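You operate a simulated robot arm through the tools that you are given. There is no shell and no other tool.

Carry out the task below with a simulated robot arm. There is one attempt and no reset: what you move stays moved.

Task
Bond the green lug to the short earth busbar.
Fine: lug over the stud, black star nut on top, run down tight.
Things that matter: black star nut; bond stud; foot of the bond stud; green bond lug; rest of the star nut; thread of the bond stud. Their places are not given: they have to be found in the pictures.

Only the result counts: the job must be done as asked and must still hold three seconds after the hand-in. Knocking over, shifting, dropping, spilling or breaking anything else fails it.

Robot
A 7-joint arm with a two-finger parallel gripper, fixed in place. Base frame: the origin is at the foot of the arm, x ahead of it, y to its left, z up; the work surface is at about z = 0.95. Units: m, degrees, N and s.
With the tool pointing down near the work surface it reaches from about 0.36 to 0.88 m from the base axis. Its first joint turns from -143.0 to 143.0 degrees. Payload 3 kg.
The tool frame sits at the grasp point between the pads (the TCP): z along the fingers, y along the line on which they close. The tips reach 0.03 m beyond it. Largest opening 0.094 m; finger width 0.028, thickness 0.01; the body of the gripper, 0.05 by 0.096 m, starts 0.055 m behind the TCP.
Orientation is told as [roll, pitch, yaw] about the base's x, y, z axes, in that order, counted from this pose: with the fingers straight down and closing along the base's y, the tool's x points along the base's -x, its y along +y and its z along -z.

Tools
- The arm moves only by the tool step_arm. Its argument "plan" is a list of rows, each a list of 3 entries, a list of its own where there are three numbers: the shift along the tool's x, y, z in units of 50 mm (1.0 is 50 mm), then the turn, a rotation vector about the tool's x, y, z in units of 8 degrees (1.0 is 8 degrees), then the closure in counts, from 0 (fully open) to 255 (shut). In form: [[[x, y, z], [rx, ry, rz], gripper], ...]. A call has 1 to 20 rows; each row shifts and turns the commanded pose from where the row before left it, along the tool's axes as they then stand. A call with a number of a shift or a turn outside -1 to 1 is refused whole. A row lasts 0.2 s, in which the tool goes at most 0.05 m and 8.6 degrees; a call with a longer step from one row to the next is refused whole, and so is a gripper value outside its range. A pose out of reach is approached as far as the arm can. The call stops where the force on the tool passes 50 N (or 10 N more than at its start, if that is more) or the arm is blocked; 0.2 s more then pass. The fingers move at their own pace (about 0.072 m/s each) and stop on an object; they squeeze with about 22 N. The grip force told is the motor's: it shows also when the fingers shut on nothing. Time passes only in rows, and 0.2 s behind the last, so rows that do not move let the fingers close. The reply holds the time, the measured pose of the TCP, the force on the tool along the base axes, the opening and the grip force, in the units named above and with some noise, with the torque about the TCP (base axes, N m) and any sound that the robot's microphone picked up.
- Cameras (640 x 400 px; columns grow to the right, rows downward): "scene" is fixed at [0.2207, -0.4971, 1.5349]; the picture's right is [0.64, -0.77, 0.00], its down [-0.41, -0.34, -0.85] and it looks along [0.66, 0.54, -0.53] (base axes); focal length 317 px, centre (320, 200). "wrist" rides on the gripper at [0.076, 0.014, -0.103] in the tool frame; the picture's right is [-0.18, 0.98, 0.00], its down [-0.75, -0.14, -0.64] and it looks along [-0.63, -0.12, 0.77] (tool axes); focal length 243 px, centre (320, 200).
- capture(camera): a new picture of that camera. It takes no simulated time.
- locate(camera, pixels): for up to 12 pixels [column, row] of the newest picture of that camera ("zoom" is the newest enlarged one), the place [x, y, z] in the base frame of the surface seen there, good to about 0.002 m. It takes no simulated time.
- enlarge(camera, box): a new picture of the part [left, top, right, bottom] of that camera's present view, enlarged. It takes no simulated time.
- finish_job(): hands the job in; it is judged then, once.

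Unless the task says otherwise, let go and move clear before handing in.

The tools are called after ">>>" as name(argument=value, ...) on one line, values as JSON. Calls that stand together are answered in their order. step_arm: Moves the arm, as the interface text tells. Its arguments: {"type":"object","properties":{"plan":{"type":"array","items":{"type":"array"}}},"required":["plan"]} The other tools are called the same way: capture (camera) takes a picture; locate (camera, pixels) gives the place of the surface under pixels of a picture; enlarge (camera, box) takes an enlarged picture of a part of a camera's view; finish_job () hands the job in.

At the start:

```text
t: 0.0
eef_pos: [0.6473, 0.0457, 1.2165]
ee_rot: [0.0, -0.1, -0.1]
contact_force: [0.4, 0.5, -0.4]
torque: [0.02, 0.03, 0.03]
width: 0.0941
gripper_force: 0.1
```

scene: 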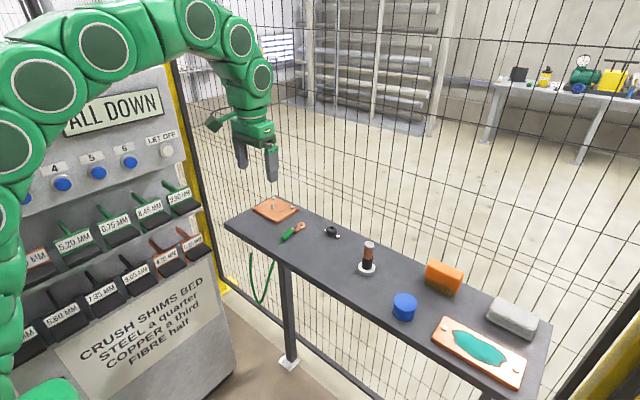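
wrist: 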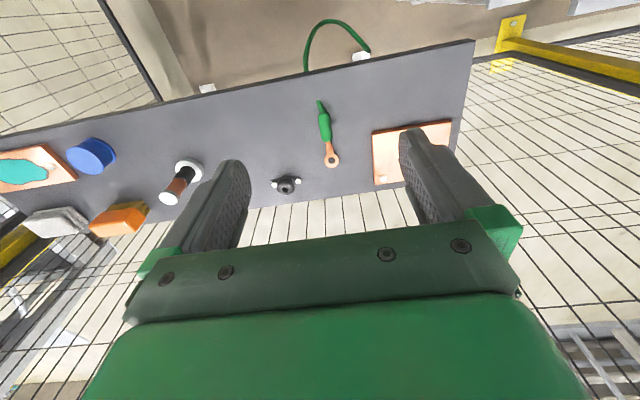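

The scene view shows a copper plate with a stud near (275,208), a green lug near (293,232) and a black nut near (331,231). I'll enlarge these areas to see the details.

>>> enlarge(camera="scene", box=[220, 180, 380, 280])

>>> enlarge(camera="wrist", box=[240, 80, 480, 230])

```text
4.00 times, centred on (300, 230) of scene
```

zoom: 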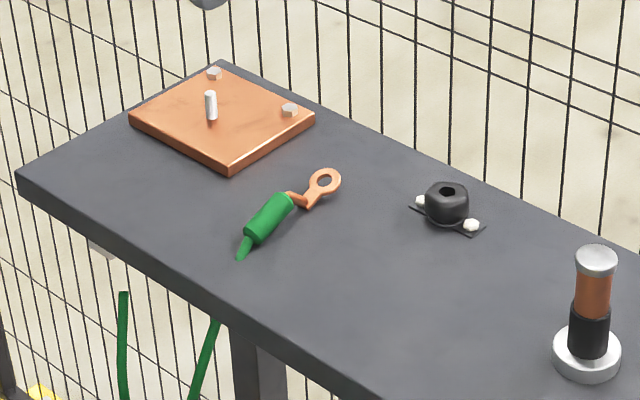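

```text
2.67 times, centred on (360, 155) of wrist
```

zoom: 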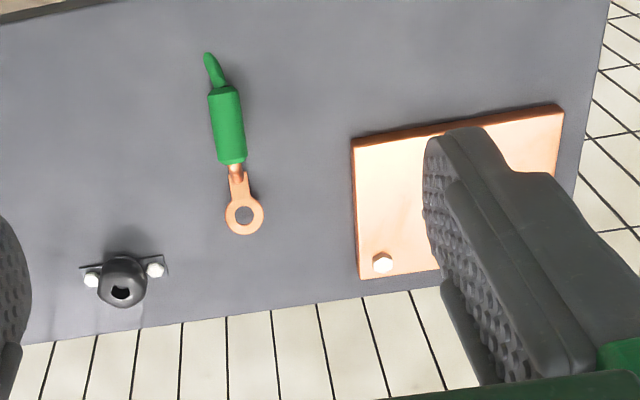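

The lug eye is at zoom (243,215), its sleeve at (226,125), and the nut at (122,282), with its rest plate held by two bolts. I'll locate these points first, then the stud in the scene view.

>>> locate(camera="zoom", pixels=[[243, 215], [243, 230], [258, 213], [229, 215], [235, 170], [226, 140], [223, 100], [208, 58], [122, 292], [92, 281], [155, 269], [382, 262]])

>>> locate(camera="scene", pixels=[[273, 204], [273, 208], [331, 228], [301, 225], [288, 234], [250, 210], [275, 221], [298, 209], [280, 244]])

>>> enlarge(camera="scene", box=[250, 190, 314, 230])

```text
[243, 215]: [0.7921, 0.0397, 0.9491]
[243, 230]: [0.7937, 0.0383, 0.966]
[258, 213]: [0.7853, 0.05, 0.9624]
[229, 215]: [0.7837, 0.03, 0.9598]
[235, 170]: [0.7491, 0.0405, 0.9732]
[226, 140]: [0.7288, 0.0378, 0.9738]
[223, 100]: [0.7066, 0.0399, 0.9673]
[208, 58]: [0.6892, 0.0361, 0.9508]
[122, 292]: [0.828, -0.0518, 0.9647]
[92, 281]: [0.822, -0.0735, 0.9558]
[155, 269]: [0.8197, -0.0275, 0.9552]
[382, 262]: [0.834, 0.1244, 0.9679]
```

```text
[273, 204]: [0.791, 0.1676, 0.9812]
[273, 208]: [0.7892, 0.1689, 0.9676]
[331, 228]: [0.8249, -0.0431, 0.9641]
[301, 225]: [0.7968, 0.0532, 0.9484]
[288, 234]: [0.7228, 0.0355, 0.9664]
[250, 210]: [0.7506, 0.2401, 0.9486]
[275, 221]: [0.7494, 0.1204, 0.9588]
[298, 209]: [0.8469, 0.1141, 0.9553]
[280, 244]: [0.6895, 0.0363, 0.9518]
```

```text
10.00 times, centred on (282, 210) of scene
```

zoom: 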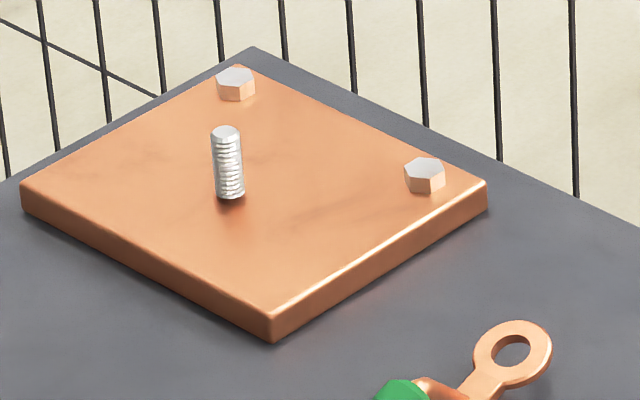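

The stud top is at zoom (226,133) and its foot at (231,198). I'll locate both precisely, along with the plate corners and its bolts.

>>> locate(camera="zoom", pixels=[[225, 133], [217, 133], [236, 133], [228, 165], [231, 192], [235, 206], [430, 163], [235, 75], [273, 315], [486, 186], [25, 190], [513, 350]])

>>> enlarge(camera="scene", box=[275, 215, 355, 265])

```text
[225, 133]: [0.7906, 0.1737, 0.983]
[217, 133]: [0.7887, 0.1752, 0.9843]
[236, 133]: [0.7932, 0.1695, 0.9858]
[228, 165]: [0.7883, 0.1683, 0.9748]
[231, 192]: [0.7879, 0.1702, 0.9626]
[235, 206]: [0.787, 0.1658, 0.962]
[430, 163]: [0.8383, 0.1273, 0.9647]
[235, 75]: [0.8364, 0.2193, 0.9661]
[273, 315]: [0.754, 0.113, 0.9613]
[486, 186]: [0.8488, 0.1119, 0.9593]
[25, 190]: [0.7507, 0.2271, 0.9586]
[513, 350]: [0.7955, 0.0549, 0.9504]
```

```text
8.00 times, centred on (315, 240) of scene
```

zoom: 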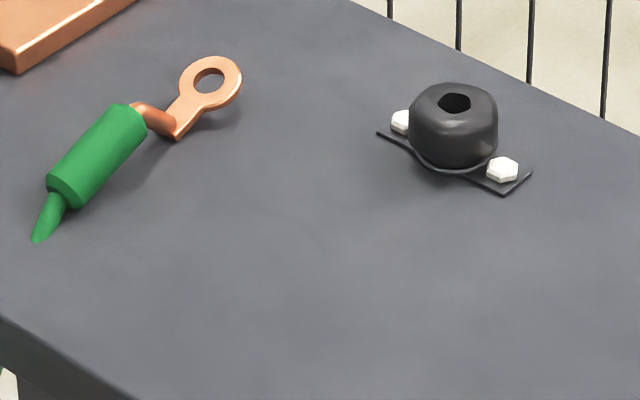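

The lug lies along base x: eye near (0.786, 0.040, 0.962), sleeve running from x≈0.74 to 0.70. The stud is at about (0.789, 0.170), foot z≈0.961 and top z≈0.984. I'll lower the open gripper above the lug for a closer wrist view.

>>> step_arm(plan=[[[-0.25, -0.02, 0.6], [0, 0, 0], 0], [[-0.25, -0.02, 0.6], [0, 0, 0], 0], [[-0.25, -0.02, 0.6], [0, 0, 0], 0], [[-0.25, -0.02, 0.6], [0, 0, 0], 0], [[-0.25, -0.02, 0.6], [0, 0, 0], 0], [[0, 0, 0], [0, 0, 0], 0]])

>>> capture(camera="wrist")

>>> capture(camera="scene")

```text
t: 1.4
eef_pos: [0.7119, 0.0411, 1.0663]
ee_rot: [0.1, 0.0, 0.0]
contact_force: [-0.3, 0.2, 0.4]
torque: [0.02, -0.01, 0.05]
width: 0.0938
gripper_force: 0.1
```

```text
taken
```

wrist: 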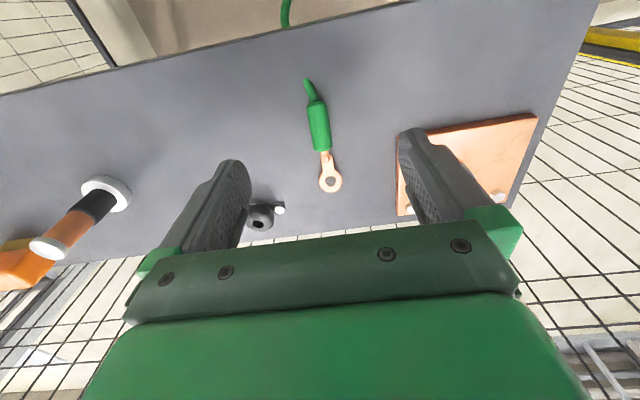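

```text
taken
```

scene: 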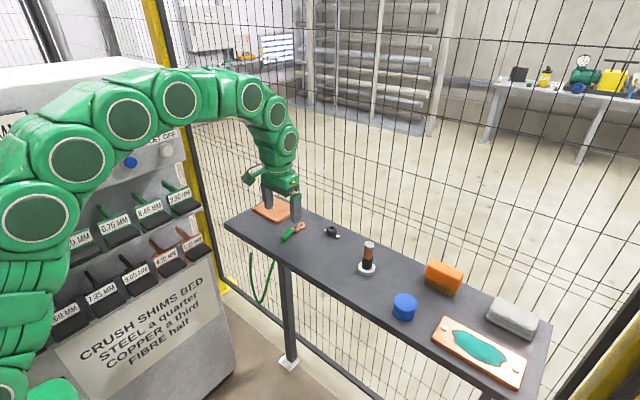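

The lug is now clear at wrist (320,130)–(330,178), sitting between the fingers. I'll enlarge it and locate several points along it.

>>> enlarge(camera="wrist", box=[272, 75, 368, 200])

```text
3.20 times, centred on (320, 138) of wrist
```

zoom: 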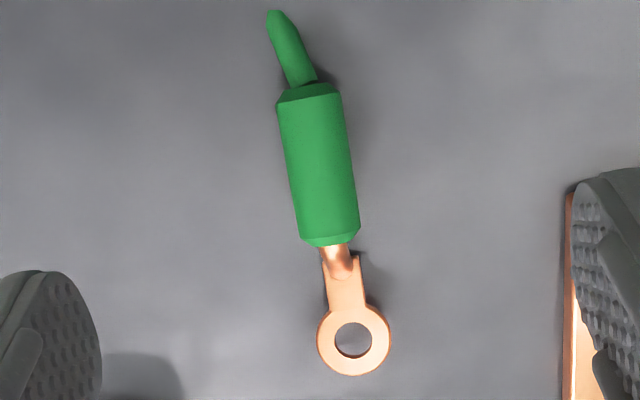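

>>> locate(camera="zoom", pixels=[[353, 368], [353, 312], [325, 338], [382, 338], [347, 285], [336, 255], [330, 235], [300, 170], [322, 170], [346, 170], [309, 100], [275, 18]])

```text
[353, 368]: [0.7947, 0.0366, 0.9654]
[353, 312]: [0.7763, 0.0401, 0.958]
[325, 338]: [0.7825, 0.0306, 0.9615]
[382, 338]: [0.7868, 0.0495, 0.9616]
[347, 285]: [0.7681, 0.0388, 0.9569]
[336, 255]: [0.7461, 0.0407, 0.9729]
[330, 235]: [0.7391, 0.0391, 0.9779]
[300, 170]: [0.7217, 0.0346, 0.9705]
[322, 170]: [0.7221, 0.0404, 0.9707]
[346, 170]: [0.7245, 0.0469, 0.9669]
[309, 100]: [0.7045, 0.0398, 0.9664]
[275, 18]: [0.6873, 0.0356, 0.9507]
```

The sleeve top falls from z≈0.978 at x=0.739 to 0.966 at x=0.704, so the lug seems to lie pitched nose-up by about 18°. I'll sample more points on the sleeve ridge and the eye ring to get this angle more precisely.

>>> locate(camera="zoom", pixels=[[311, 110], [313, 120], [315, 130], [317, 140], [319, 155], [321, 165], [323, 180], [325, 190], [327, 200], [328, 210], [330, 220], [331, 230]])

>>> locate(camera="zoom", pixels=[[345, 367], [360, 367], [330, 355], [375, 355], [325, 345], [383, 345], [327, 325], [378, 322], [338, 314], [366, 314], [345, 300], [345, 275]])

>>> locate(camera="zoom", pixels=[[353, 338], [293, 170], [352, 170], [342, 246], [305, 86], [240, 300], [430, 200], [200, 100], [272, 13], [290, 50], [309, 92], [335, 265]])

```text
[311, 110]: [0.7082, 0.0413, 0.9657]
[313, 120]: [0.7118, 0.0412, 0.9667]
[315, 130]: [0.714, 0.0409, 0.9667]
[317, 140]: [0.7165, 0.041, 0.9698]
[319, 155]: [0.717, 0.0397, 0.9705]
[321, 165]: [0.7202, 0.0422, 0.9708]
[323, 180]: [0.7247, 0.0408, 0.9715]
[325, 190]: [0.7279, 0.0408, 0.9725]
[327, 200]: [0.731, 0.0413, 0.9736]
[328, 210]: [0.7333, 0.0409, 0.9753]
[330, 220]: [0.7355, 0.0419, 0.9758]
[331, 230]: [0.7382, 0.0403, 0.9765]
```

```text
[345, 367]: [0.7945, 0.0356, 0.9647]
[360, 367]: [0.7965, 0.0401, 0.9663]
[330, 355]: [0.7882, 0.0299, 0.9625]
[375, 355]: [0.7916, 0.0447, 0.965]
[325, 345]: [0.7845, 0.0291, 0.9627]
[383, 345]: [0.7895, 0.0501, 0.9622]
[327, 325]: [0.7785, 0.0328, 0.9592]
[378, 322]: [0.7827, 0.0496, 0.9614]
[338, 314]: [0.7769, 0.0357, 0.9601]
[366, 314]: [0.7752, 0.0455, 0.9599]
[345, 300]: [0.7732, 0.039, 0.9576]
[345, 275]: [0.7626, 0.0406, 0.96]
```

```text
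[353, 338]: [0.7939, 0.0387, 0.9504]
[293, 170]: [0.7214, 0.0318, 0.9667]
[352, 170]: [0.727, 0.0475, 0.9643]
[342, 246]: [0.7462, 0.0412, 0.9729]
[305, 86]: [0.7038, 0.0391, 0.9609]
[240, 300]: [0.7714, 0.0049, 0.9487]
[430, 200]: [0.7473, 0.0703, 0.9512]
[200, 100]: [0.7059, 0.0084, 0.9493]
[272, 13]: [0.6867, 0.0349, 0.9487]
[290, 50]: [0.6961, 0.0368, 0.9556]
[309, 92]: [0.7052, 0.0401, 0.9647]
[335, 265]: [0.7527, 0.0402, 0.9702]
```

Averaged over these points the lug is pitched about 19.3° nose-up, with its eye at (0.786, 0.040) and the sleeve axis mid-point near (0.726, 0.040, 0.963). I'll tilt the tool to match, so the lug comes level once the tool is vertical again, and hold above it.

>>> step_arm(plan=[[[0.27, -0.02, 0.4], [0, 0, 0], 0], [[0, 0, 0], [0, -0.804, 0], 0], [[0, 0, 0], [0, -0.804, 0], 0], [[0, 0, 0], [0, -0.804, 0], 0], [[0, 0, 0], [0, 0, 0], 0]])

>>> capture(camera="wrist")

>>> enlarge(camera="scene", box=[240, 150, 368, 270])

```text
t: 2.6
eef_pos: [0.6981, 0.0405, 1.0466]
ee_rot: [-0.1, -19.4, 0.0]
contact_force: [0.4, 0.6, -0.2]
torque: [0.0, 0.03, 0.0]
width: 0.0939
gripper_force: 0.1
```

```text
taken
```

wrist: 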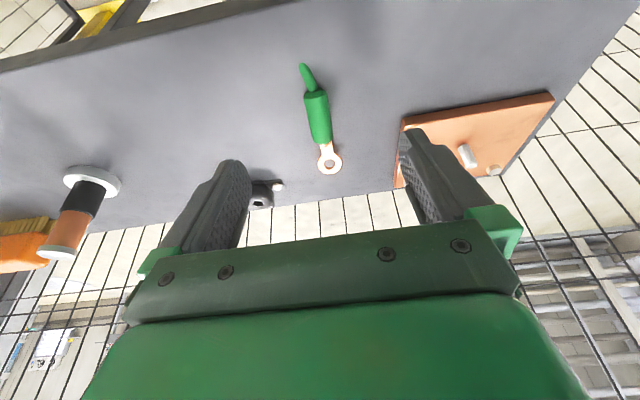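

```text
3.33 times, centred on (304, 210) of scene
```

zoom: 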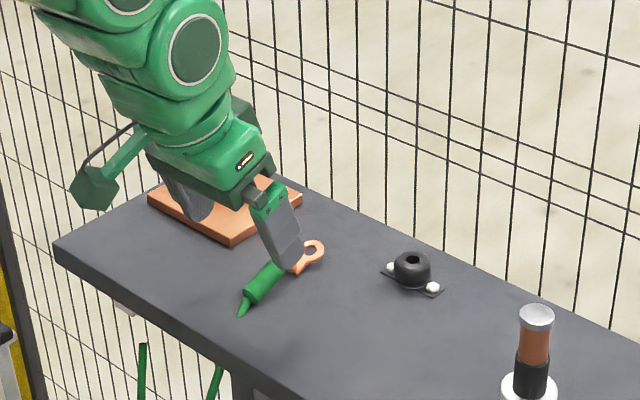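

The tool is tilted to -19.4° and lined up over the sleeve at wrist (318,120). I'll part-close the fingers and come down along the tool axis to straddle the sleeve.

>>> step_arm(plan=[[[0, 0, 0], [0, 0, 0], 110], [[0.01, -0.01, 0.4], [0, 0, 0], 110], [[0.01, 0, 0.4], [0, 0, 0], 110], [[0, 0, 0.3], [0, 0, 0], 110], [[0, 0, 0.15], [0, 0, 0], 110], [[0, 0, 0], [0, 0, 0], 110]])

>>> capture(camera="wrist")

>>> enlarge(camera="scene", box=[260, 190, 340, 255])

```text
t: 4.0
eef_pos: [0.7186, 0.0385, 0.9875]
ee_rot: [0.0, -19.3, 0.1]
contact_force: [-0.4, 0.6, -0.7]
torque: [0.01, 0.0, 0.01]
width: 0.0535
gripper_force: 0.1
```

```text
taken
```

wrist: 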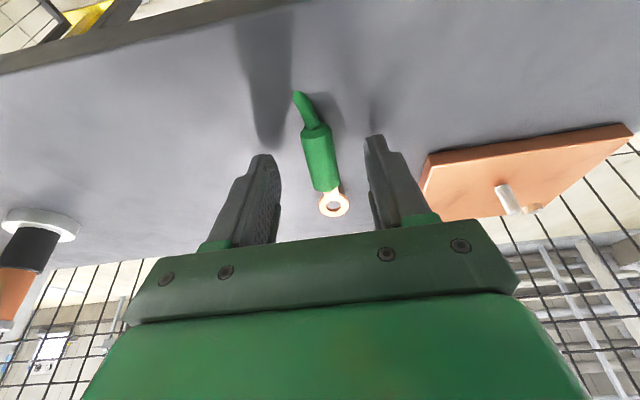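

```text
6.15 times, centred on (300, 222) of scene
```

zoom: 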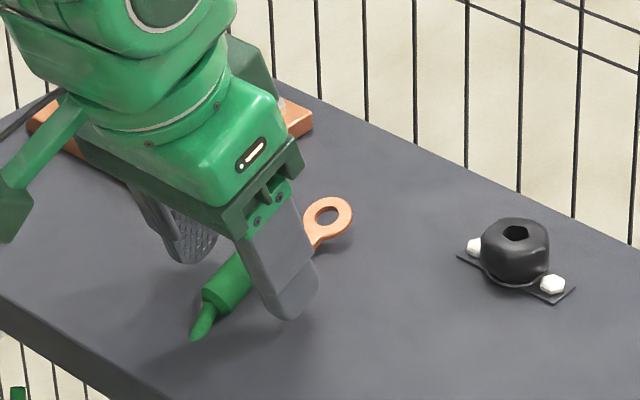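

The fingers straddle the sleeve, with the tips about 5 mm above the table. I'll nudge y slightly to centre and close on it.

>>> step_arm(plan=[[[0, 0.024, 0], [0, 0, 0], 110], [[0, 0, 0], [0, 0, 0], 255], [[0, 0, 0], [0, 0, 0], 255], [[0, 0, 0], [0, 0, 0], 255], [[0, 0, 0], [0, 0, 0], 255]])

>>> capture(camera="wrist")

>>> enlarge(camera="scene", box=[260, 190, 340, 255])

```text
t: 5.2
eef_pos: [0.7177, 0.0397, 0.9884]
ee_rot: [-0.1, -19.3, -0.1]
contact_force: [0.0, 0.0, 0.7]
torque: [0.04, -0.03, -0.01]
width: 0.0169
gripper_force: 22.0
```

```text
taken
```

wrist: 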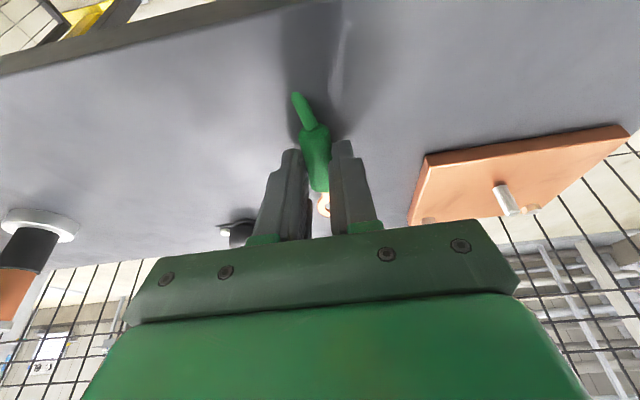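

```text
6.15 times, centred on (300, 222) of scene
```

zoom: 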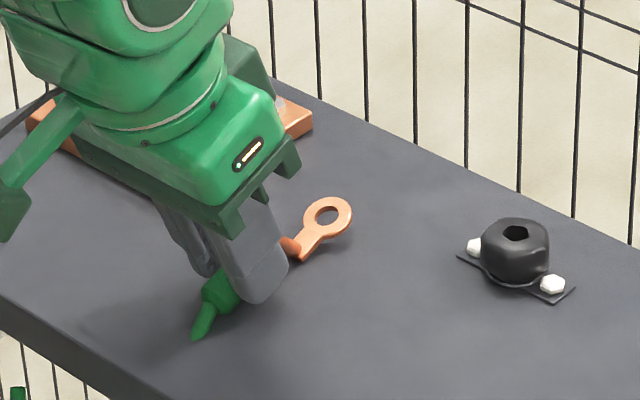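

The grip holds at 16.9 mm with 22 N. I'll lift straight up 60 mm and then turn the tool back to vertical, which should level the lug eye.

>>> step_arm(plan=[[[-0.1, 0, -0.283], [0, 0, 0], 255], [[-0.149, 0, -0.425], [0, 0, 0], 255], [[-0.149, 0, -0.425], [0, 0, 0], 255], [[0, 0, 0], [0, 0.6, 0], 255], [[0, 0, 0], [0, 0.6, 0], 255], [[0, 0, 0], [0, 0.6, 0], 255], [[0, 0, 0], [0, 0.6, 0], 255], [[0, 0, 0], [0, 0, 0], 255]])

>>> capture(camera="wrist")

>>> enlarge(camera="scene", box=[250, 160, 346, 235])

```text
t: 7.0
eef_pos: [0.7162, 0.0417, 1.0477]
ee_rot: [-0.1, 0.0, 0.0]
contact_force: [0.8, -0.2, -0.4]
torque: [0.03, 0.02, 0.0]
width: 0.0169
gripper_force: 22.1
```

```text
taken
```

wrist: 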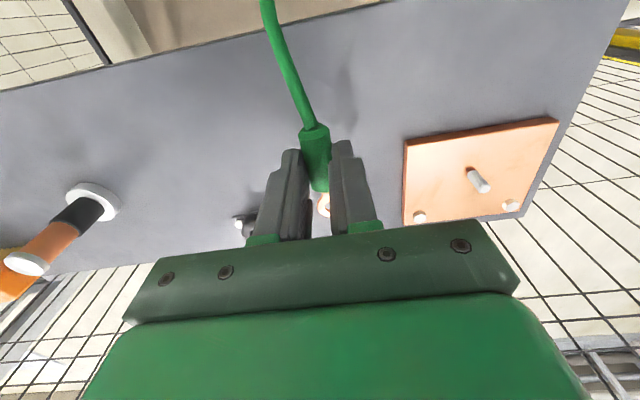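

```text
5.33 times, centred on (298, 198) of scene
```

zoom: 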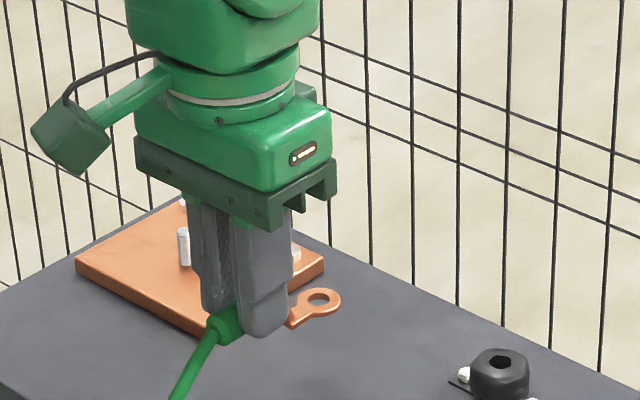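

The lug is lifted, level, and trails a green cable over the bench's front edge. I'll measure the eye ring around zoom (319,301).

>>> locate(camera="zoom", pixels=[[303, 301], [336, 303], [318, 291], [318, 312], [308, 293], [330, 294], [308, 309], [331, 310], [300, 313], [292, 324], [240, 322], [183, 232]])

>>> enlarge(camera="scene", box=[286, 200, 326, 225])

```text
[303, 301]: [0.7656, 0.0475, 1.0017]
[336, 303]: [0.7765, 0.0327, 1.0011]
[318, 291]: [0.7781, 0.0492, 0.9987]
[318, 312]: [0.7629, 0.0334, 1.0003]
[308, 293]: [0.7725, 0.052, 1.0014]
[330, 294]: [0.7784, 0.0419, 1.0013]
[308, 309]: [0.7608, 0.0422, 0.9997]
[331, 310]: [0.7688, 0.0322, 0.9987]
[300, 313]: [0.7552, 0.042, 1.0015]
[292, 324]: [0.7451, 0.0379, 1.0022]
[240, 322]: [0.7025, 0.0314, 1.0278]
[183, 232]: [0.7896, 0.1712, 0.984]
```

```text
16.00 times, centred on (306, 212) of scene
```

zoom: 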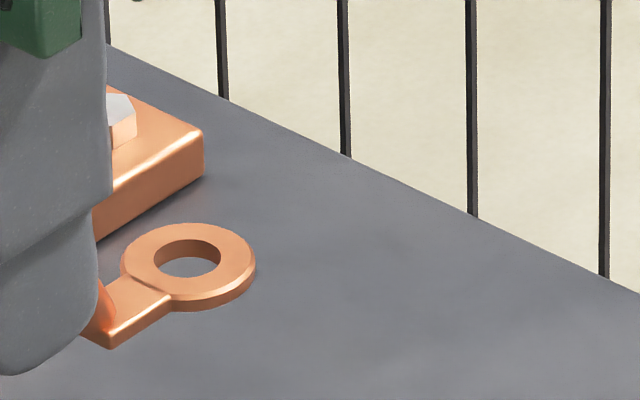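

The eye ring is level at z≈1.000, centred near (0.7705, 0.0414). I'll refine the eye from this 16x view, and get the stud axis from enlarged views of both cameras.

>>> locate(camera="zoom", pixels=[[137, 258], [238, 260], [190, 231], [187, 287], [155, 238], [222, 278], [220, 238], [153, 279], [130, 310], [115, 320], [165, 294], [187, 265]])

>>> enlarge(camera="wrist", box=[440, 155, 520, 205])

```text
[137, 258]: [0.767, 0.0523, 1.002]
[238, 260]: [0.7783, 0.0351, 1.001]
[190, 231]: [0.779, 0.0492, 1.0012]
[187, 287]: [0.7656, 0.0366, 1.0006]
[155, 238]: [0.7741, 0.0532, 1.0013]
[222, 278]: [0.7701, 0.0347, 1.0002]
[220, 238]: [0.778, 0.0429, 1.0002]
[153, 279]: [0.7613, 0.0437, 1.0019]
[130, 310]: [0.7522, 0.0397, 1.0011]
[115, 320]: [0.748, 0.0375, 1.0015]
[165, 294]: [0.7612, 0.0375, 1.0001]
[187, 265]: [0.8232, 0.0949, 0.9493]
```

```text
8.00 times, centred on (480, 180) of wrist
```

zoom: 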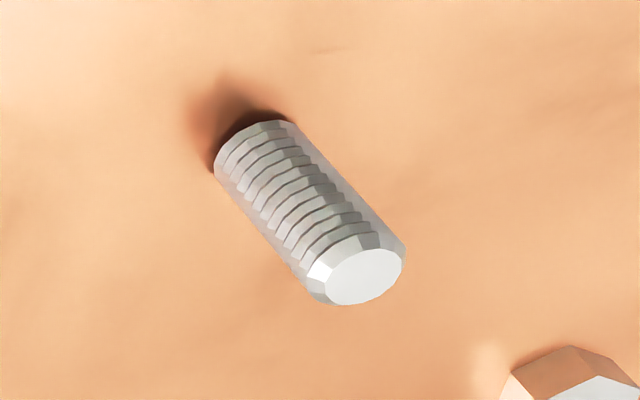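

The stud's flat top is at zoom (363,277) and its base near (255,145). I'll locate points across its top and side.

>>> locate(camera="zoom", pixels=[[363, 277], [340, 290], [388, 265], [352, 258], [372, 295], [330, 295], [300, 190], [270, 150], [250, 170], [320, 230], [150, 200], [450, 150]])

>>> locate(camera="scene", pixels=[[272, 204], [273, 204], [272, 203], [273, 203]])

```text
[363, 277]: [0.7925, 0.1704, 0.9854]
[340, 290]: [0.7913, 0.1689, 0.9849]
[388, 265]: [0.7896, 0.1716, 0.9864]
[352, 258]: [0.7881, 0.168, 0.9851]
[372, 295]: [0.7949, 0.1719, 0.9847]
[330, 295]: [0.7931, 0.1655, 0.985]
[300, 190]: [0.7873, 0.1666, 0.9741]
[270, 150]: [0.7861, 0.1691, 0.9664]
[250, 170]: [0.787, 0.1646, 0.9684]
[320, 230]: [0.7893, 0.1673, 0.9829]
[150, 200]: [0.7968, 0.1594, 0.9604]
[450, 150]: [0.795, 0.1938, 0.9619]
```

```text
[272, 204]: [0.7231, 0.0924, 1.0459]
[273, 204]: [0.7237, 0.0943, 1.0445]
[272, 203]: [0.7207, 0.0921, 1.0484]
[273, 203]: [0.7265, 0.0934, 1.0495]
```

The stud axis is at about (0.791, 0.171), top z≈0.985, so the eye must move by roughly (+0.020, +0.129). I'll raise 20 mm, move over in small steps, and check the alignment before lowering.

>>> step_arm(plan=[[[0, 0, -0.4], [0, 0, 0], 255], [[-0.08, 0.4, 0], [0, 0, 0], 255], [[-0.08, 0.5, 0], [0, 0, 0], 255], [[-0.08, 0.6, 0], [0, 0, 0], 255], [[-0.08, 0.6, 0], [0, 0, 0], 255], [[-0.08, 0.48, 0], [0, 0, 0], 255], [[0, 0, 0], [0, 0, 0], 255], [[0, 0, 0], [0, 0, 0], 255]])

>>> capture(camera="wrist")

>>> enlarge(camera="scene", box=[240, 170, 304, 220])

```text
t: 8.8
eef_pos: [0.7349, 0.1705, 1.0659]
ee_rot: [0.0, -0.1, 0.0]
contact_force: [-0.6, 0.4, -0.5]
torque: [-0.01, -0.02, -0.01]
width: 0.0166
gripper_force: 21.7
```

```text
taken
```

wrist: 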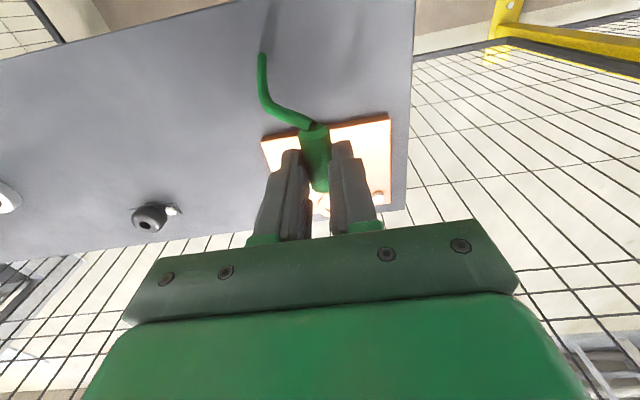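

```text
8.00 times, centred on (272, 195) of scene
```

zoom: 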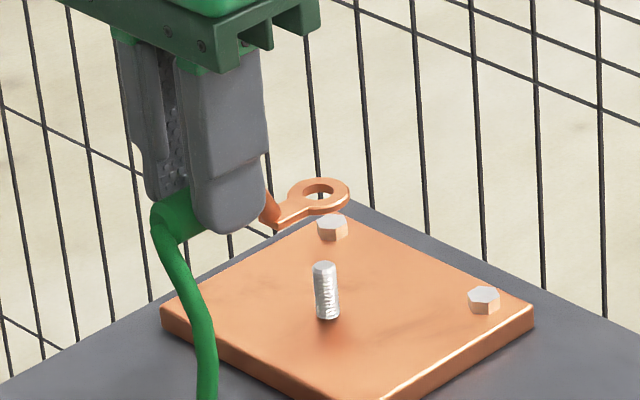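

The eye at zoom (318,192) is above the stud at (325,268). I'll measure both from this same picture.

>>> locate(camera="zoom", pixels=[[297, 194], [342, 195], [318, 182], [316, 207], [304, 184], [336, 206], [336, 185], [300, 205], [325, 266], [319, 267], [331, 267], [327, 300]])

>>> enlarge(camera="scene", box=[262, 185, 294, 211])

```text
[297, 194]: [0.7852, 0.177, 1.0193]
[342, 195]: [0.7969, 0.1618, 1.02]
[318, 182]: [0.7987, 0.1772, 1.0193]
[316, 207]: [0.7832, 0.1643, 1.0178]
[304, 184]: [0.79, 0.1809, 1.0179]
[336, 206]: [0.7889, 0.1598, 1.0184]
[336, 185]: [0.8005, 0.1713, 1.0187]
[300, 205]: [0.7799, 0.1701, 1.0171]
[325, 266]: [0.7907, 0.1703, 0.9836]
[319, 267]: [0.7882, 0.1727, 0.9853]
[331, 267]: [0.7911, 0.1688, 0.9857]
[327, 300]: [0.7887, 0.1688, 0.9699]
```

```text
15.38 times, centred on (278, 198) of scene
```

zoom: 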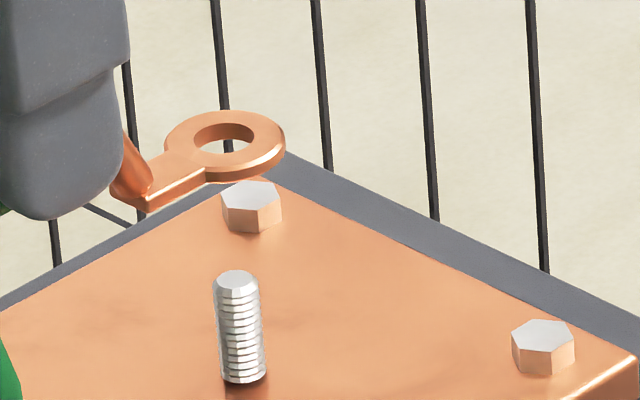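

From the same picture the eye is at (0.7904, 0.1703) and the stud at about (0.7908, 0.171), which is well inside the hole's clearance. I'll lower until the stud tip enters the eye, then check.

>>> step_arm(plan=[[[-0.005, 0.005, 0.2], [0, 0, 0], 255], [[0, 0, 0.2], [0, 0, 0], 255], [[0, 0, 0.2], [0, 0, 0], 255], [[0, 0, 0.15], [0, 0, 0], 255], [[0, 0, 0], [0, 0, 0], 255]])

>>> enlarge(camera="scene", box=[254, 190, 294, 215])

```text
t: 10.0
eef_pos: [0.736, 0.1685, 1.0293]
ee_rot: [0.0, -0.1, 0.0]
contact_force: [-17.2, 2.3, 15.8]
torque: [0.1, 0.02, 0.08]
width: 0.0166
gripper_force: 21.9
```

```text
16.00 times, centred on (274, 202) of scene
```

zoom: 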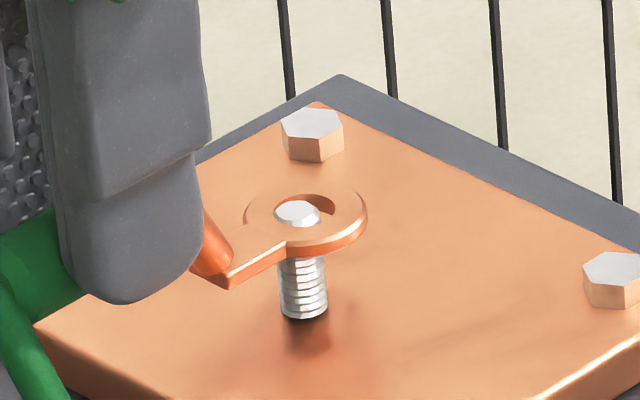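

The stud tip is in the eye but contact shows -17 N in x and +16 N in z, so the eye's near rim is riding on the stud; in the picture the stud (297,213) sits left of the hole centre (305,211). I'll ease up 2 mm and shift the eye about 1.7 mm toward -x and slightly +y.

>>> step_arm(plan=[[[0.034, 0.014, -0.06], [0, 0, 0], 255], [[0, 0, 0], [0, 0, 0], 255], [[0, 0, 0], [0, 0, 0], 255]])

>>> enlarge(camera="scene", box=[254, 190, 294, 215])

```text
t: 10.8
eef_pos: [0.7343, 0.1689, 1.0339]
ee_rot: [0.0, -0.1, 0.0]
contact_force: [0.0, -0.3, 0.9]
torque: [0.03, 0.0, 0.0]
width: 0.0168
gripper_force: 21.8
```

```text
16.00 times, centred on (274, 202) of scene
```

zoom: 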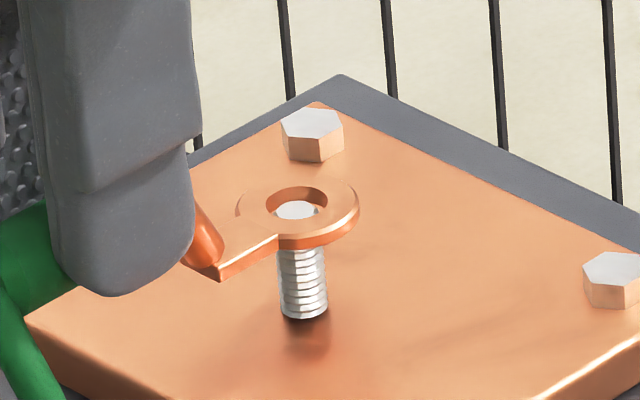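

Force is now nil and the stud top (297,209) lines up with the hole centre (297,200) once the small height gap is counted. I'll lower again in small steps.

>>> step_arm(plan=[[[0.008, 0, 0.08], [0, 0, 0], 255], [[0, 0, 0.08], [0, 0, 0], 255], [[0, 0, 0], [0, 0, 0], 255]])

>>> enlarge(camera="scene", box=[254, 190, 294, 215])

```text
t: 11.6
eef_pos: [0.7355, 0.169, 1.0254]
ee_rot: [-0.1, 0.0, -0.1]
contact_force: [0.3, 0.0, -1.2]
torque: [-0.05, 0.03, 0.01]
width: 0.0165
gripper_force: 22.0
```

```text
16.00 times, centred on (274, 202) of scene
```

zoom: 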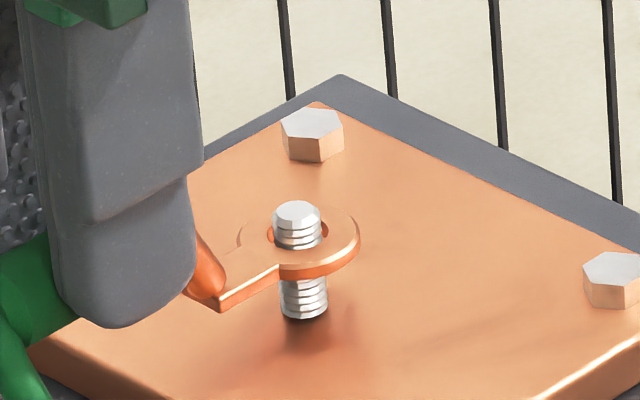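

The stud is now through the eye with zero contact force. I'll carry on down about 12 mm toward the bar.

>>> step_arm(plan=[[[0, 0, 0.08], [0, 0, 0], 255], [[0, 0, 0.08], [0, 0, 0], 255], [[0, 0, 0.06], [0, 0, 0], 255], [[0, 0, 0], [0, 0, 0], 255]])

>>> enlarge(camera="scene", box=[254, 190, 294, 215])

```text
t: 12.6
eef_pos: [0.7353, 0.1692, 1.0147]
ee_rot: [0.0, -0.2, 0.0]
contact_force: [-0.5, -0.2, -0.5]
torque: [-0.02, -0.02, 0.01]
width: 0.0171
gripper_force: 22.2
```

```text
16.00 times, centred on (274, 202) of scene
```

zoom: 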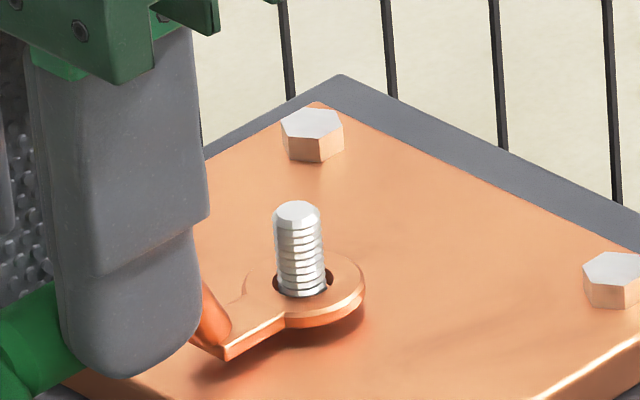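

The eye is still a few mm above the bar (shadow visible under it). I'll lower in 1 mm steps until light contact shows.

>>> step_arm(plan=[[[0, 0, 0.03], [0, 0, 0], 255], [[0, 0, 0.03], [0, 0, 0], 255], [[0, 0, 0], [0, 0, 0], 255]])

>>> enlarge(camera="scene", box=[254, 190, 294, 215])

```text
t: 13.4
eef_pos: [0.7334, 0.1701, 1.011]
ee_rot: [0.1, 0.0, 0.0]
contact_force: [2.2, -5.6, 2.9]
torque: [-0.16, -0.24, -0.16]
width: 0.0169
gripper_force: 22.4
```

```text
16.00 times, centred on (274, 202) of scene
```

zoom: 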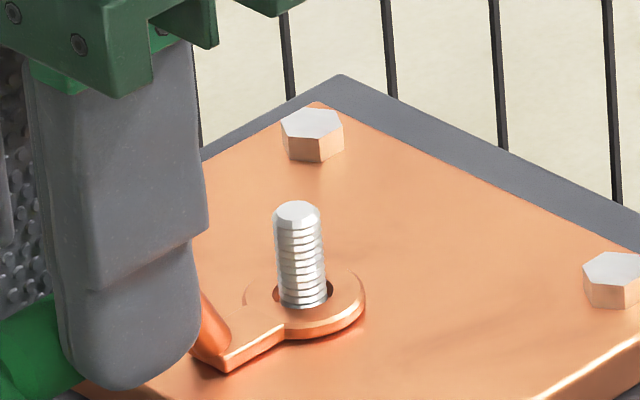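

Light contact shows (about 3 N up, -5.6 N in y) and the eye looks nearly seated. I'll go down 1 mm more and look again, from the wrist too.

>>> step_arm(plan=[[[0, 0, 0.02], [0, 0, 0], 255], [[0, 0, 0], [0, 0, 0], 255]])

>>> enlarge(camera="scene", box=[254, 190, 294, 215])

>>> capture(camera="wrist")

>>> capture(camera="scene")

```text
t: 14.0
eef_pos: [0.735, 0.1707, 1.0119]
ee_rot: [-0.1, -0.2, 0.1]
contact_force: [14.1, -9.1, 7.7]
torque: [-0.32, -0.83, -0.21]
width: 0.0167
gripper_force: 21.9
```

```text
16.00 times, centred on (274, 202) of scene
```

zoom: 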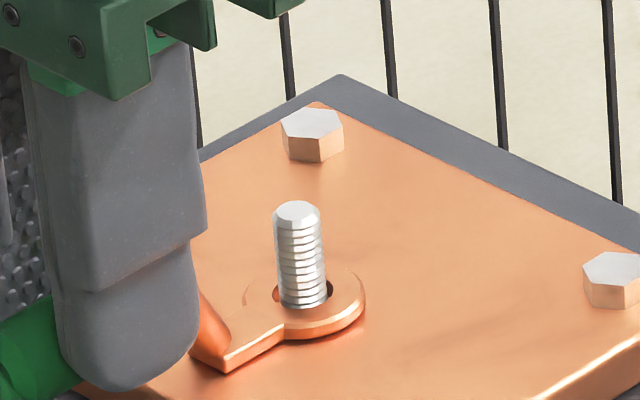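

```text
taken
```

wrist: 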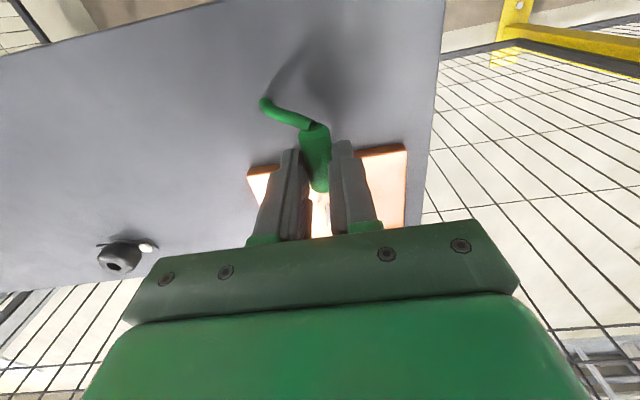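

```text
taken
```

scene: 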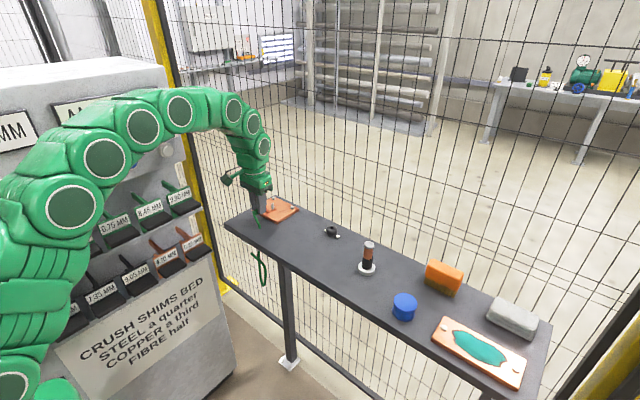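

The lug is seated: the force now has +14 N in x and -9 N in y, meaning the eye rim is lightly against the stud. I'll relieve that with a 1 mm shift before letting go.

>>> step_arm(plan=[[[-0.02, -0.012, 0], [0, 0, 0], 255], [[0, 0, 0], [0, 0, 0], 255]])

>>> enlarge(camera="scene", box=[254, 190, 294, 215])

```text
t: 14.6
eef_pos: [0.7347, 0.1702, 1.011]
ee_rot: [0.1, -0.2, -0.1]
contact_force: [-6.0, -2.7, 20.6]
torque: [-0.04, -0.16, -0.02]
width: 0.0167
gripper_force: 22.0
```

```text
16.00 times, centred on (274, 202) of scene
```

zoom: 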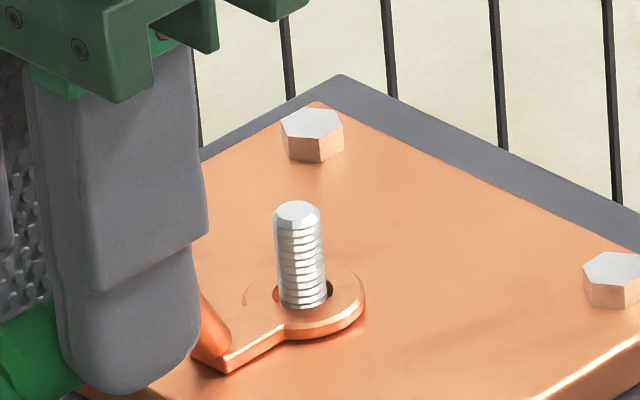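

The lug is pressed flat on the bar with about 20 N and little side load. I'll open the fingers and watch how the lug settles before moving away.

>>> step_arm(plan=[[[0, 0, -0.02], [0, 0, 0], 255], [[0, 0, 0], [0, 0, 0], 120], [[0, 0, 0], [0, 0, 0], 120], [[0, 0, 0], [0, 0, 0], 120]])

>>> enlarge(camera="scene", box=[246, 185, 294, 215])

```text
t: 15.6
eef_pos: [0.7341, 0.1705, 1.0115]
ee_rot: [0.0, -0.1, 0.0]
contact_force: [0.3, 0.5, -0.2]
torque: [0.03, 0.03, 0.02]
width: 0.0498
gripper_force: 0.0
```

```text
13.33 times, centred on (270, 200) of scene
```

zoom: 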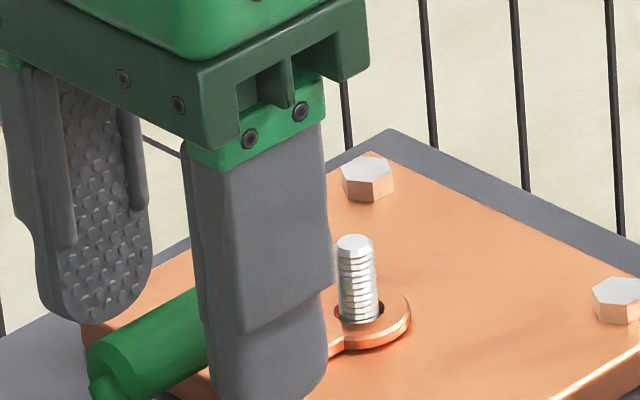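

The lug stays flat on the bar with the stud through its eye after release. I'll rise straight up 100 mm and look at it from above.

>>> step_arm(plan=[[[0, 0, -0.3], [0, 0, 0], 120], [[0, 0, -0.6], [0, 0, 0], 120], [[0, 0, -0.8], [0, 0, 0], 60], [[0, 0, -0.4], [0, 0, 0], 60], [[0, 0, 0], [0, 0, 0], 60]])

>>> enlarge(camera="scene", box=[240, 185, 304, 235])

>>> capture(camera="wrist")

```text
t: 16.8
eef_pos: [0.7362, 0.171, 1.1148]
ee_rot: [0.0, -0.1, 0.0]
contact_force: [0.2, -0.7, 0.1]
torque: [0.02, -0.01, 0.0]
width: 0.0722
gripper_force: 0.1
```

```text
8.00 times, centred on (272, 210) of scene
```

zoom: 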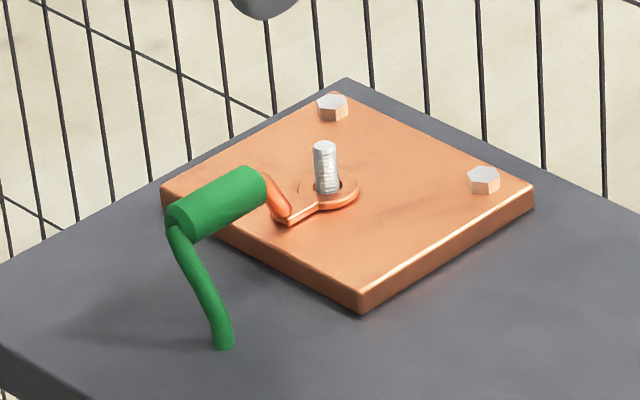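

```text
taken
```

wrist: 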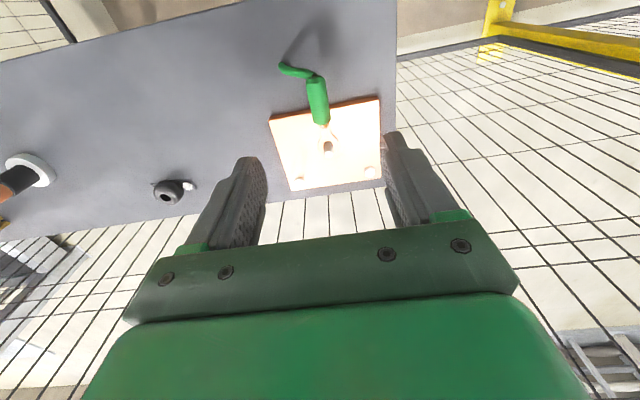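

The lug sits flat with its eye around the stud. Next I'll move over the nut near (0.825, -0.047) at a safe height to inspect it.

>>> step_arm(plan=[[[-0.1, -0.5, 0], [0, 0, 0], 60], [[-0.2, -0.8, 0], [0, 0, 0], 60], [[-0.2, -0.8, 0], [0, 0, 0], 60], [[-0.2, -0.8, 0], [0, 0, 0], 60], [[-0.2, -0.8, 0], [0, 0, 0], 60], [[-0.2, -0.66, 0], [0, 0, 0], 60], [[0, 0, 0.4], [0, 0, 0], 60], [[0, 0, 0], [0, 0, 0], 60]])

>>> capture(camera="wrist")

>>> enlarge(camera="scene", box=[305, 205, 361, 250])

```text
t: 18.6
eef_pos: [0.7901, -0.0503, 1.0931]
ee_rot: [0.0, 0.1, 0.0]
contact_force: [-1.0, 0.5, -0.1]
torque: [0.02, -0.02, 0.0]
width: 0.0721
gripper_force: 0.0
```

```text
taken
```

wrist: 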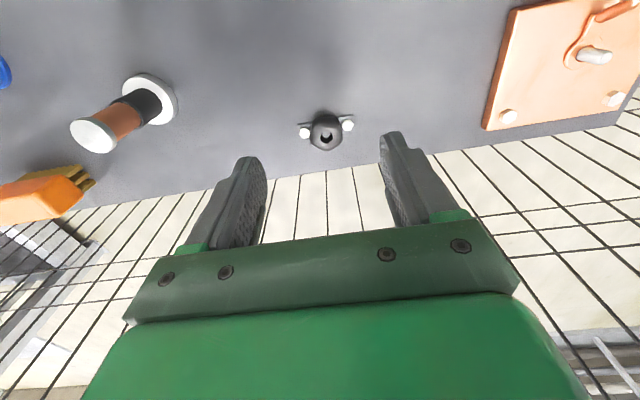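

```text
8.89 times, centred on (333, 228) of scene
```

zoom: 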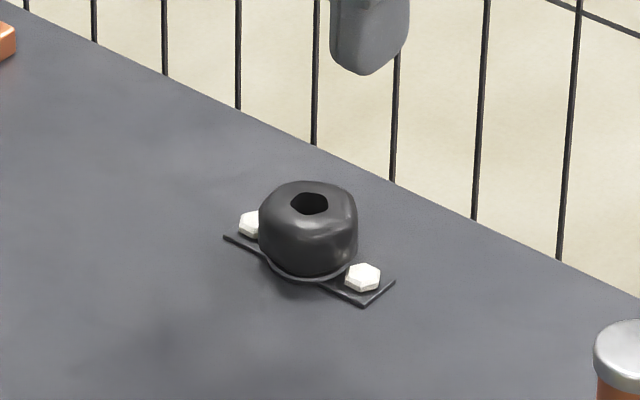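

>>> enlarge(camera="wrist", box=[285, 105, 365, 160])

>>> locate(camera="scene", pixels=[[330, 224], [333, 224], [331, 226], [328, 227], [335, 226], [331, 231], [327, 231], [336, 231], [331, 235], [325, 228], [338, 234]])

```text
7.27 times, centred on (325, 132) of wrist
```

zoom: 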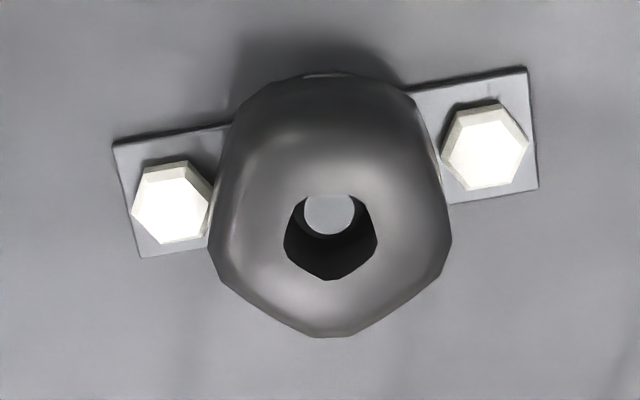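

```text
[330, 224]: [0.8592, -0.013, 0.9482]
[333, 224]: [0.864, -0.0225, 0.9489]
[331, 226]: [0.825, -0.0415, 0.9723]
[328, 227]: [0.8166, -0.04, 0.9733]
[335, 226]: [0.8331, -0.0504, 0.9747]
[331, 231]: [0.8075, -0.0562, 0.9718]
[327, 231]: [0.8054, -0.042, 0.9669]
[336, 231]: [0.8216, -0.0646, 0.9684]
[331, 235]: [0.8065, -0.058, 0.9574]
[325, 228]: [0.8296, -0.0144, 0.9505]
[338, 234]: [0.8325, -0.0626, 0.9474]
```

The nut is a rounded five-lobed shape around zoom (330,205), with its bore at (330,240), sitting on a plate with two white bolts. I'll locate its outline, top and the bolts.

>>> locate(camera="zoom", pixels=[[330, 180], [270, 230], [395, 225], [330, 305], [280, 180], [380, 175], [285, 290], [375, 290], [325, 85], [220, 250], [445, 240], [330, 330]])

>>> locate(camera="zoom", pixels=[[172, 205], [488, 145], [330, 215], [120, 150], [530, 185], [525, 72], [140, 255], [305, 225], [360, 225], [330, 275], [480, 195], [330, 75]])

```text
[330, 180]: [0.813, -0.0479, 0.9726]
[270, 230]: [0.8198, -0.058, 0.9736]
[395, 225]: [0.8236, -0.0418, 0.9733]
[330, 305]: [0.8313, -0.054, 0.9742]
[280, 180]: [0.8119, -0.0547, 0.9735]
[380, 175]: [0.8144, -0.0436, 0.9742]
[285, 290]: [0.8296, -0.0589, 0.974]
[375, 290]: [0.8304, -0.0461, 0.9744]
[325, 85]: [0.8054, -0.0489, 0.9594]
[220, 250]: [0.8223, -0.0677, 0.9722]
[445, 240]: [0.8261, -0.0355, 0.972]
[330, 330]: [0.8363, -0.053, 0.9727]
```

```text
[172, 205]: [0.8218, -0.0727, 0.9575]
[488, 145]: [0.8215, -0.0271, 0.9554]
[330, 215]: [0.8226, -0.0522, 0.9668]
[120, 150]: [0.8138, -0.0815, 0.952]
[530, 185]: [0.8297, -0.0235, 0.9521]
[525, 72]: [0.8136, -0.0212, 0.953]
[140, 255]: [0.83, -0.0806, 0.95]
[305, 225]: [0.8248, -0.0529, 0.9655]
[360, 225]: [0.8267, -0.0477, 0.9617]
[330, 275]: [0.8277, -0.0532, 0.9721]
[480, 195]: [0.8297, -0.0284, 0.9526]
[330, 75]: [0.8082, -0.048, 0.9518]
```

The nut is centred near (0.822, -0.0505) with top z≈0.974, and the bolts either side top out at z≈0.957. I'll enlarge further to find the lobe orientation so the pads land flush.

>>> enlarge(camera="wrist", box=[305, 108, 347, 156])

>>> enlarge(camera="scene", box=[318, 218, 346, 242])

```text
8.33 times, centred on (326, 132) of wrist
```

zoom: 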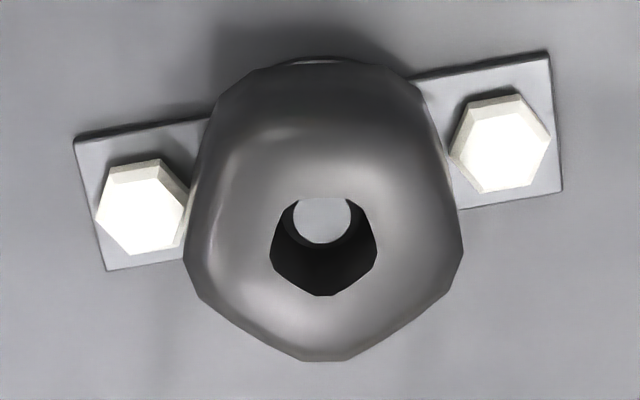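

```text
16.00 times, centred on (332, 230) of scene
```

zoom: 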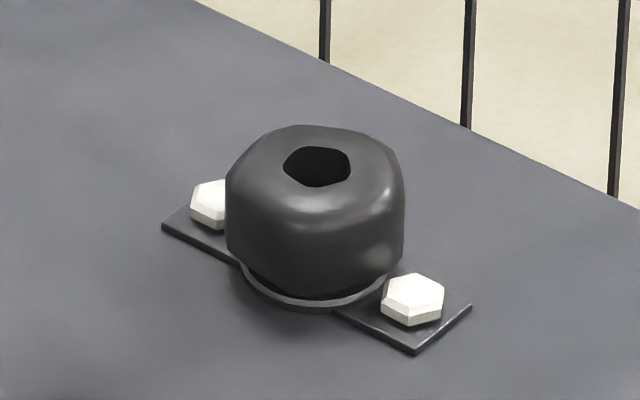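

The lobes form a rounded pentagon with one corner pointing about 9° off +x, so closing at yaw +9° puts one pad flush on a flat. I'll turn to that yaw and centre over the nut, still high.

>>> step_arm(plan=[[[-0.32, 0, 0], [0, 0, -0.56], 120], [[-0.32, 0, 0], [0, 0, -0.56], 120], [[0, 0, 0.6], [0, 0, 0], 120], [[0, 0, 0.4], [0, 0, 0], 120], [[0, 0, 0], [0, 0, 0], 120]])

>>> capture(camera="wrist")

>>> enlarge(camera="scene", box=[300, 195, 364, 245])

```text
t: 19.8
eef_pos: [0.8233, -0.0475, 1.0463]
ee_rot: [0.0, -0.2, 9.0]
contact_force: [0.9, -0.4, 0.5]
torque: [0.01, 0.04, -0.02]
width: 0.0493
gripper_force: 0.0
```

```text
taken
```

wrist: 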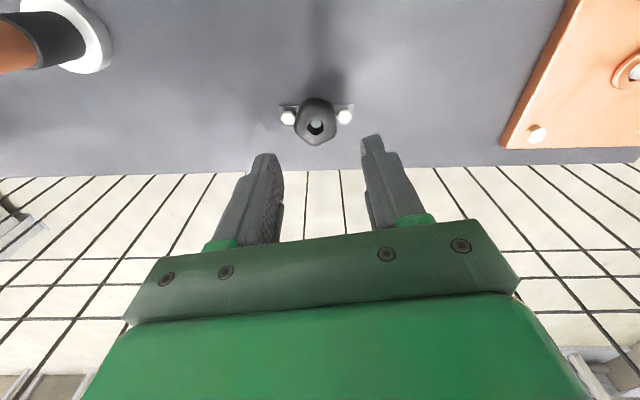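

```text
8.00 times, centred on (332, 220) of scene
```

zoom: 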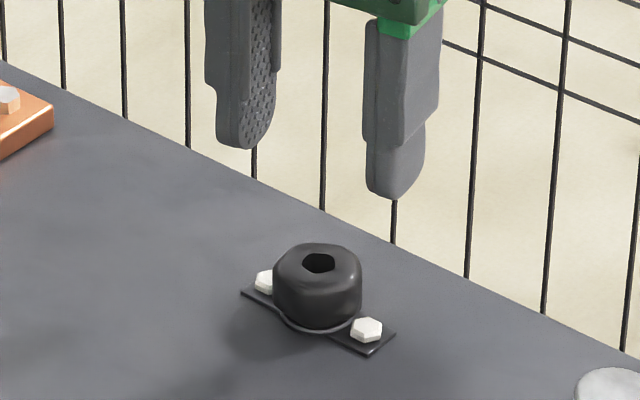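

The tool is at yaw 9° above the nut at wrist (316,122). I'll re-measure the nut's centre from this closer view.

>>> enlarge(camera="wrist", box=[276, 90, 356, 150])

```text
6.67 times, centred on (316, 120) of wrist
```

zoom: 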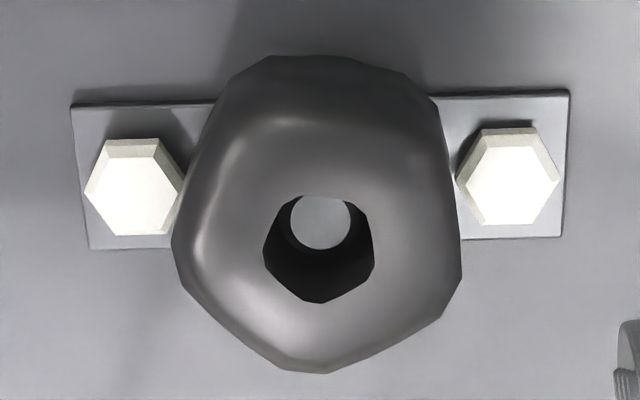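

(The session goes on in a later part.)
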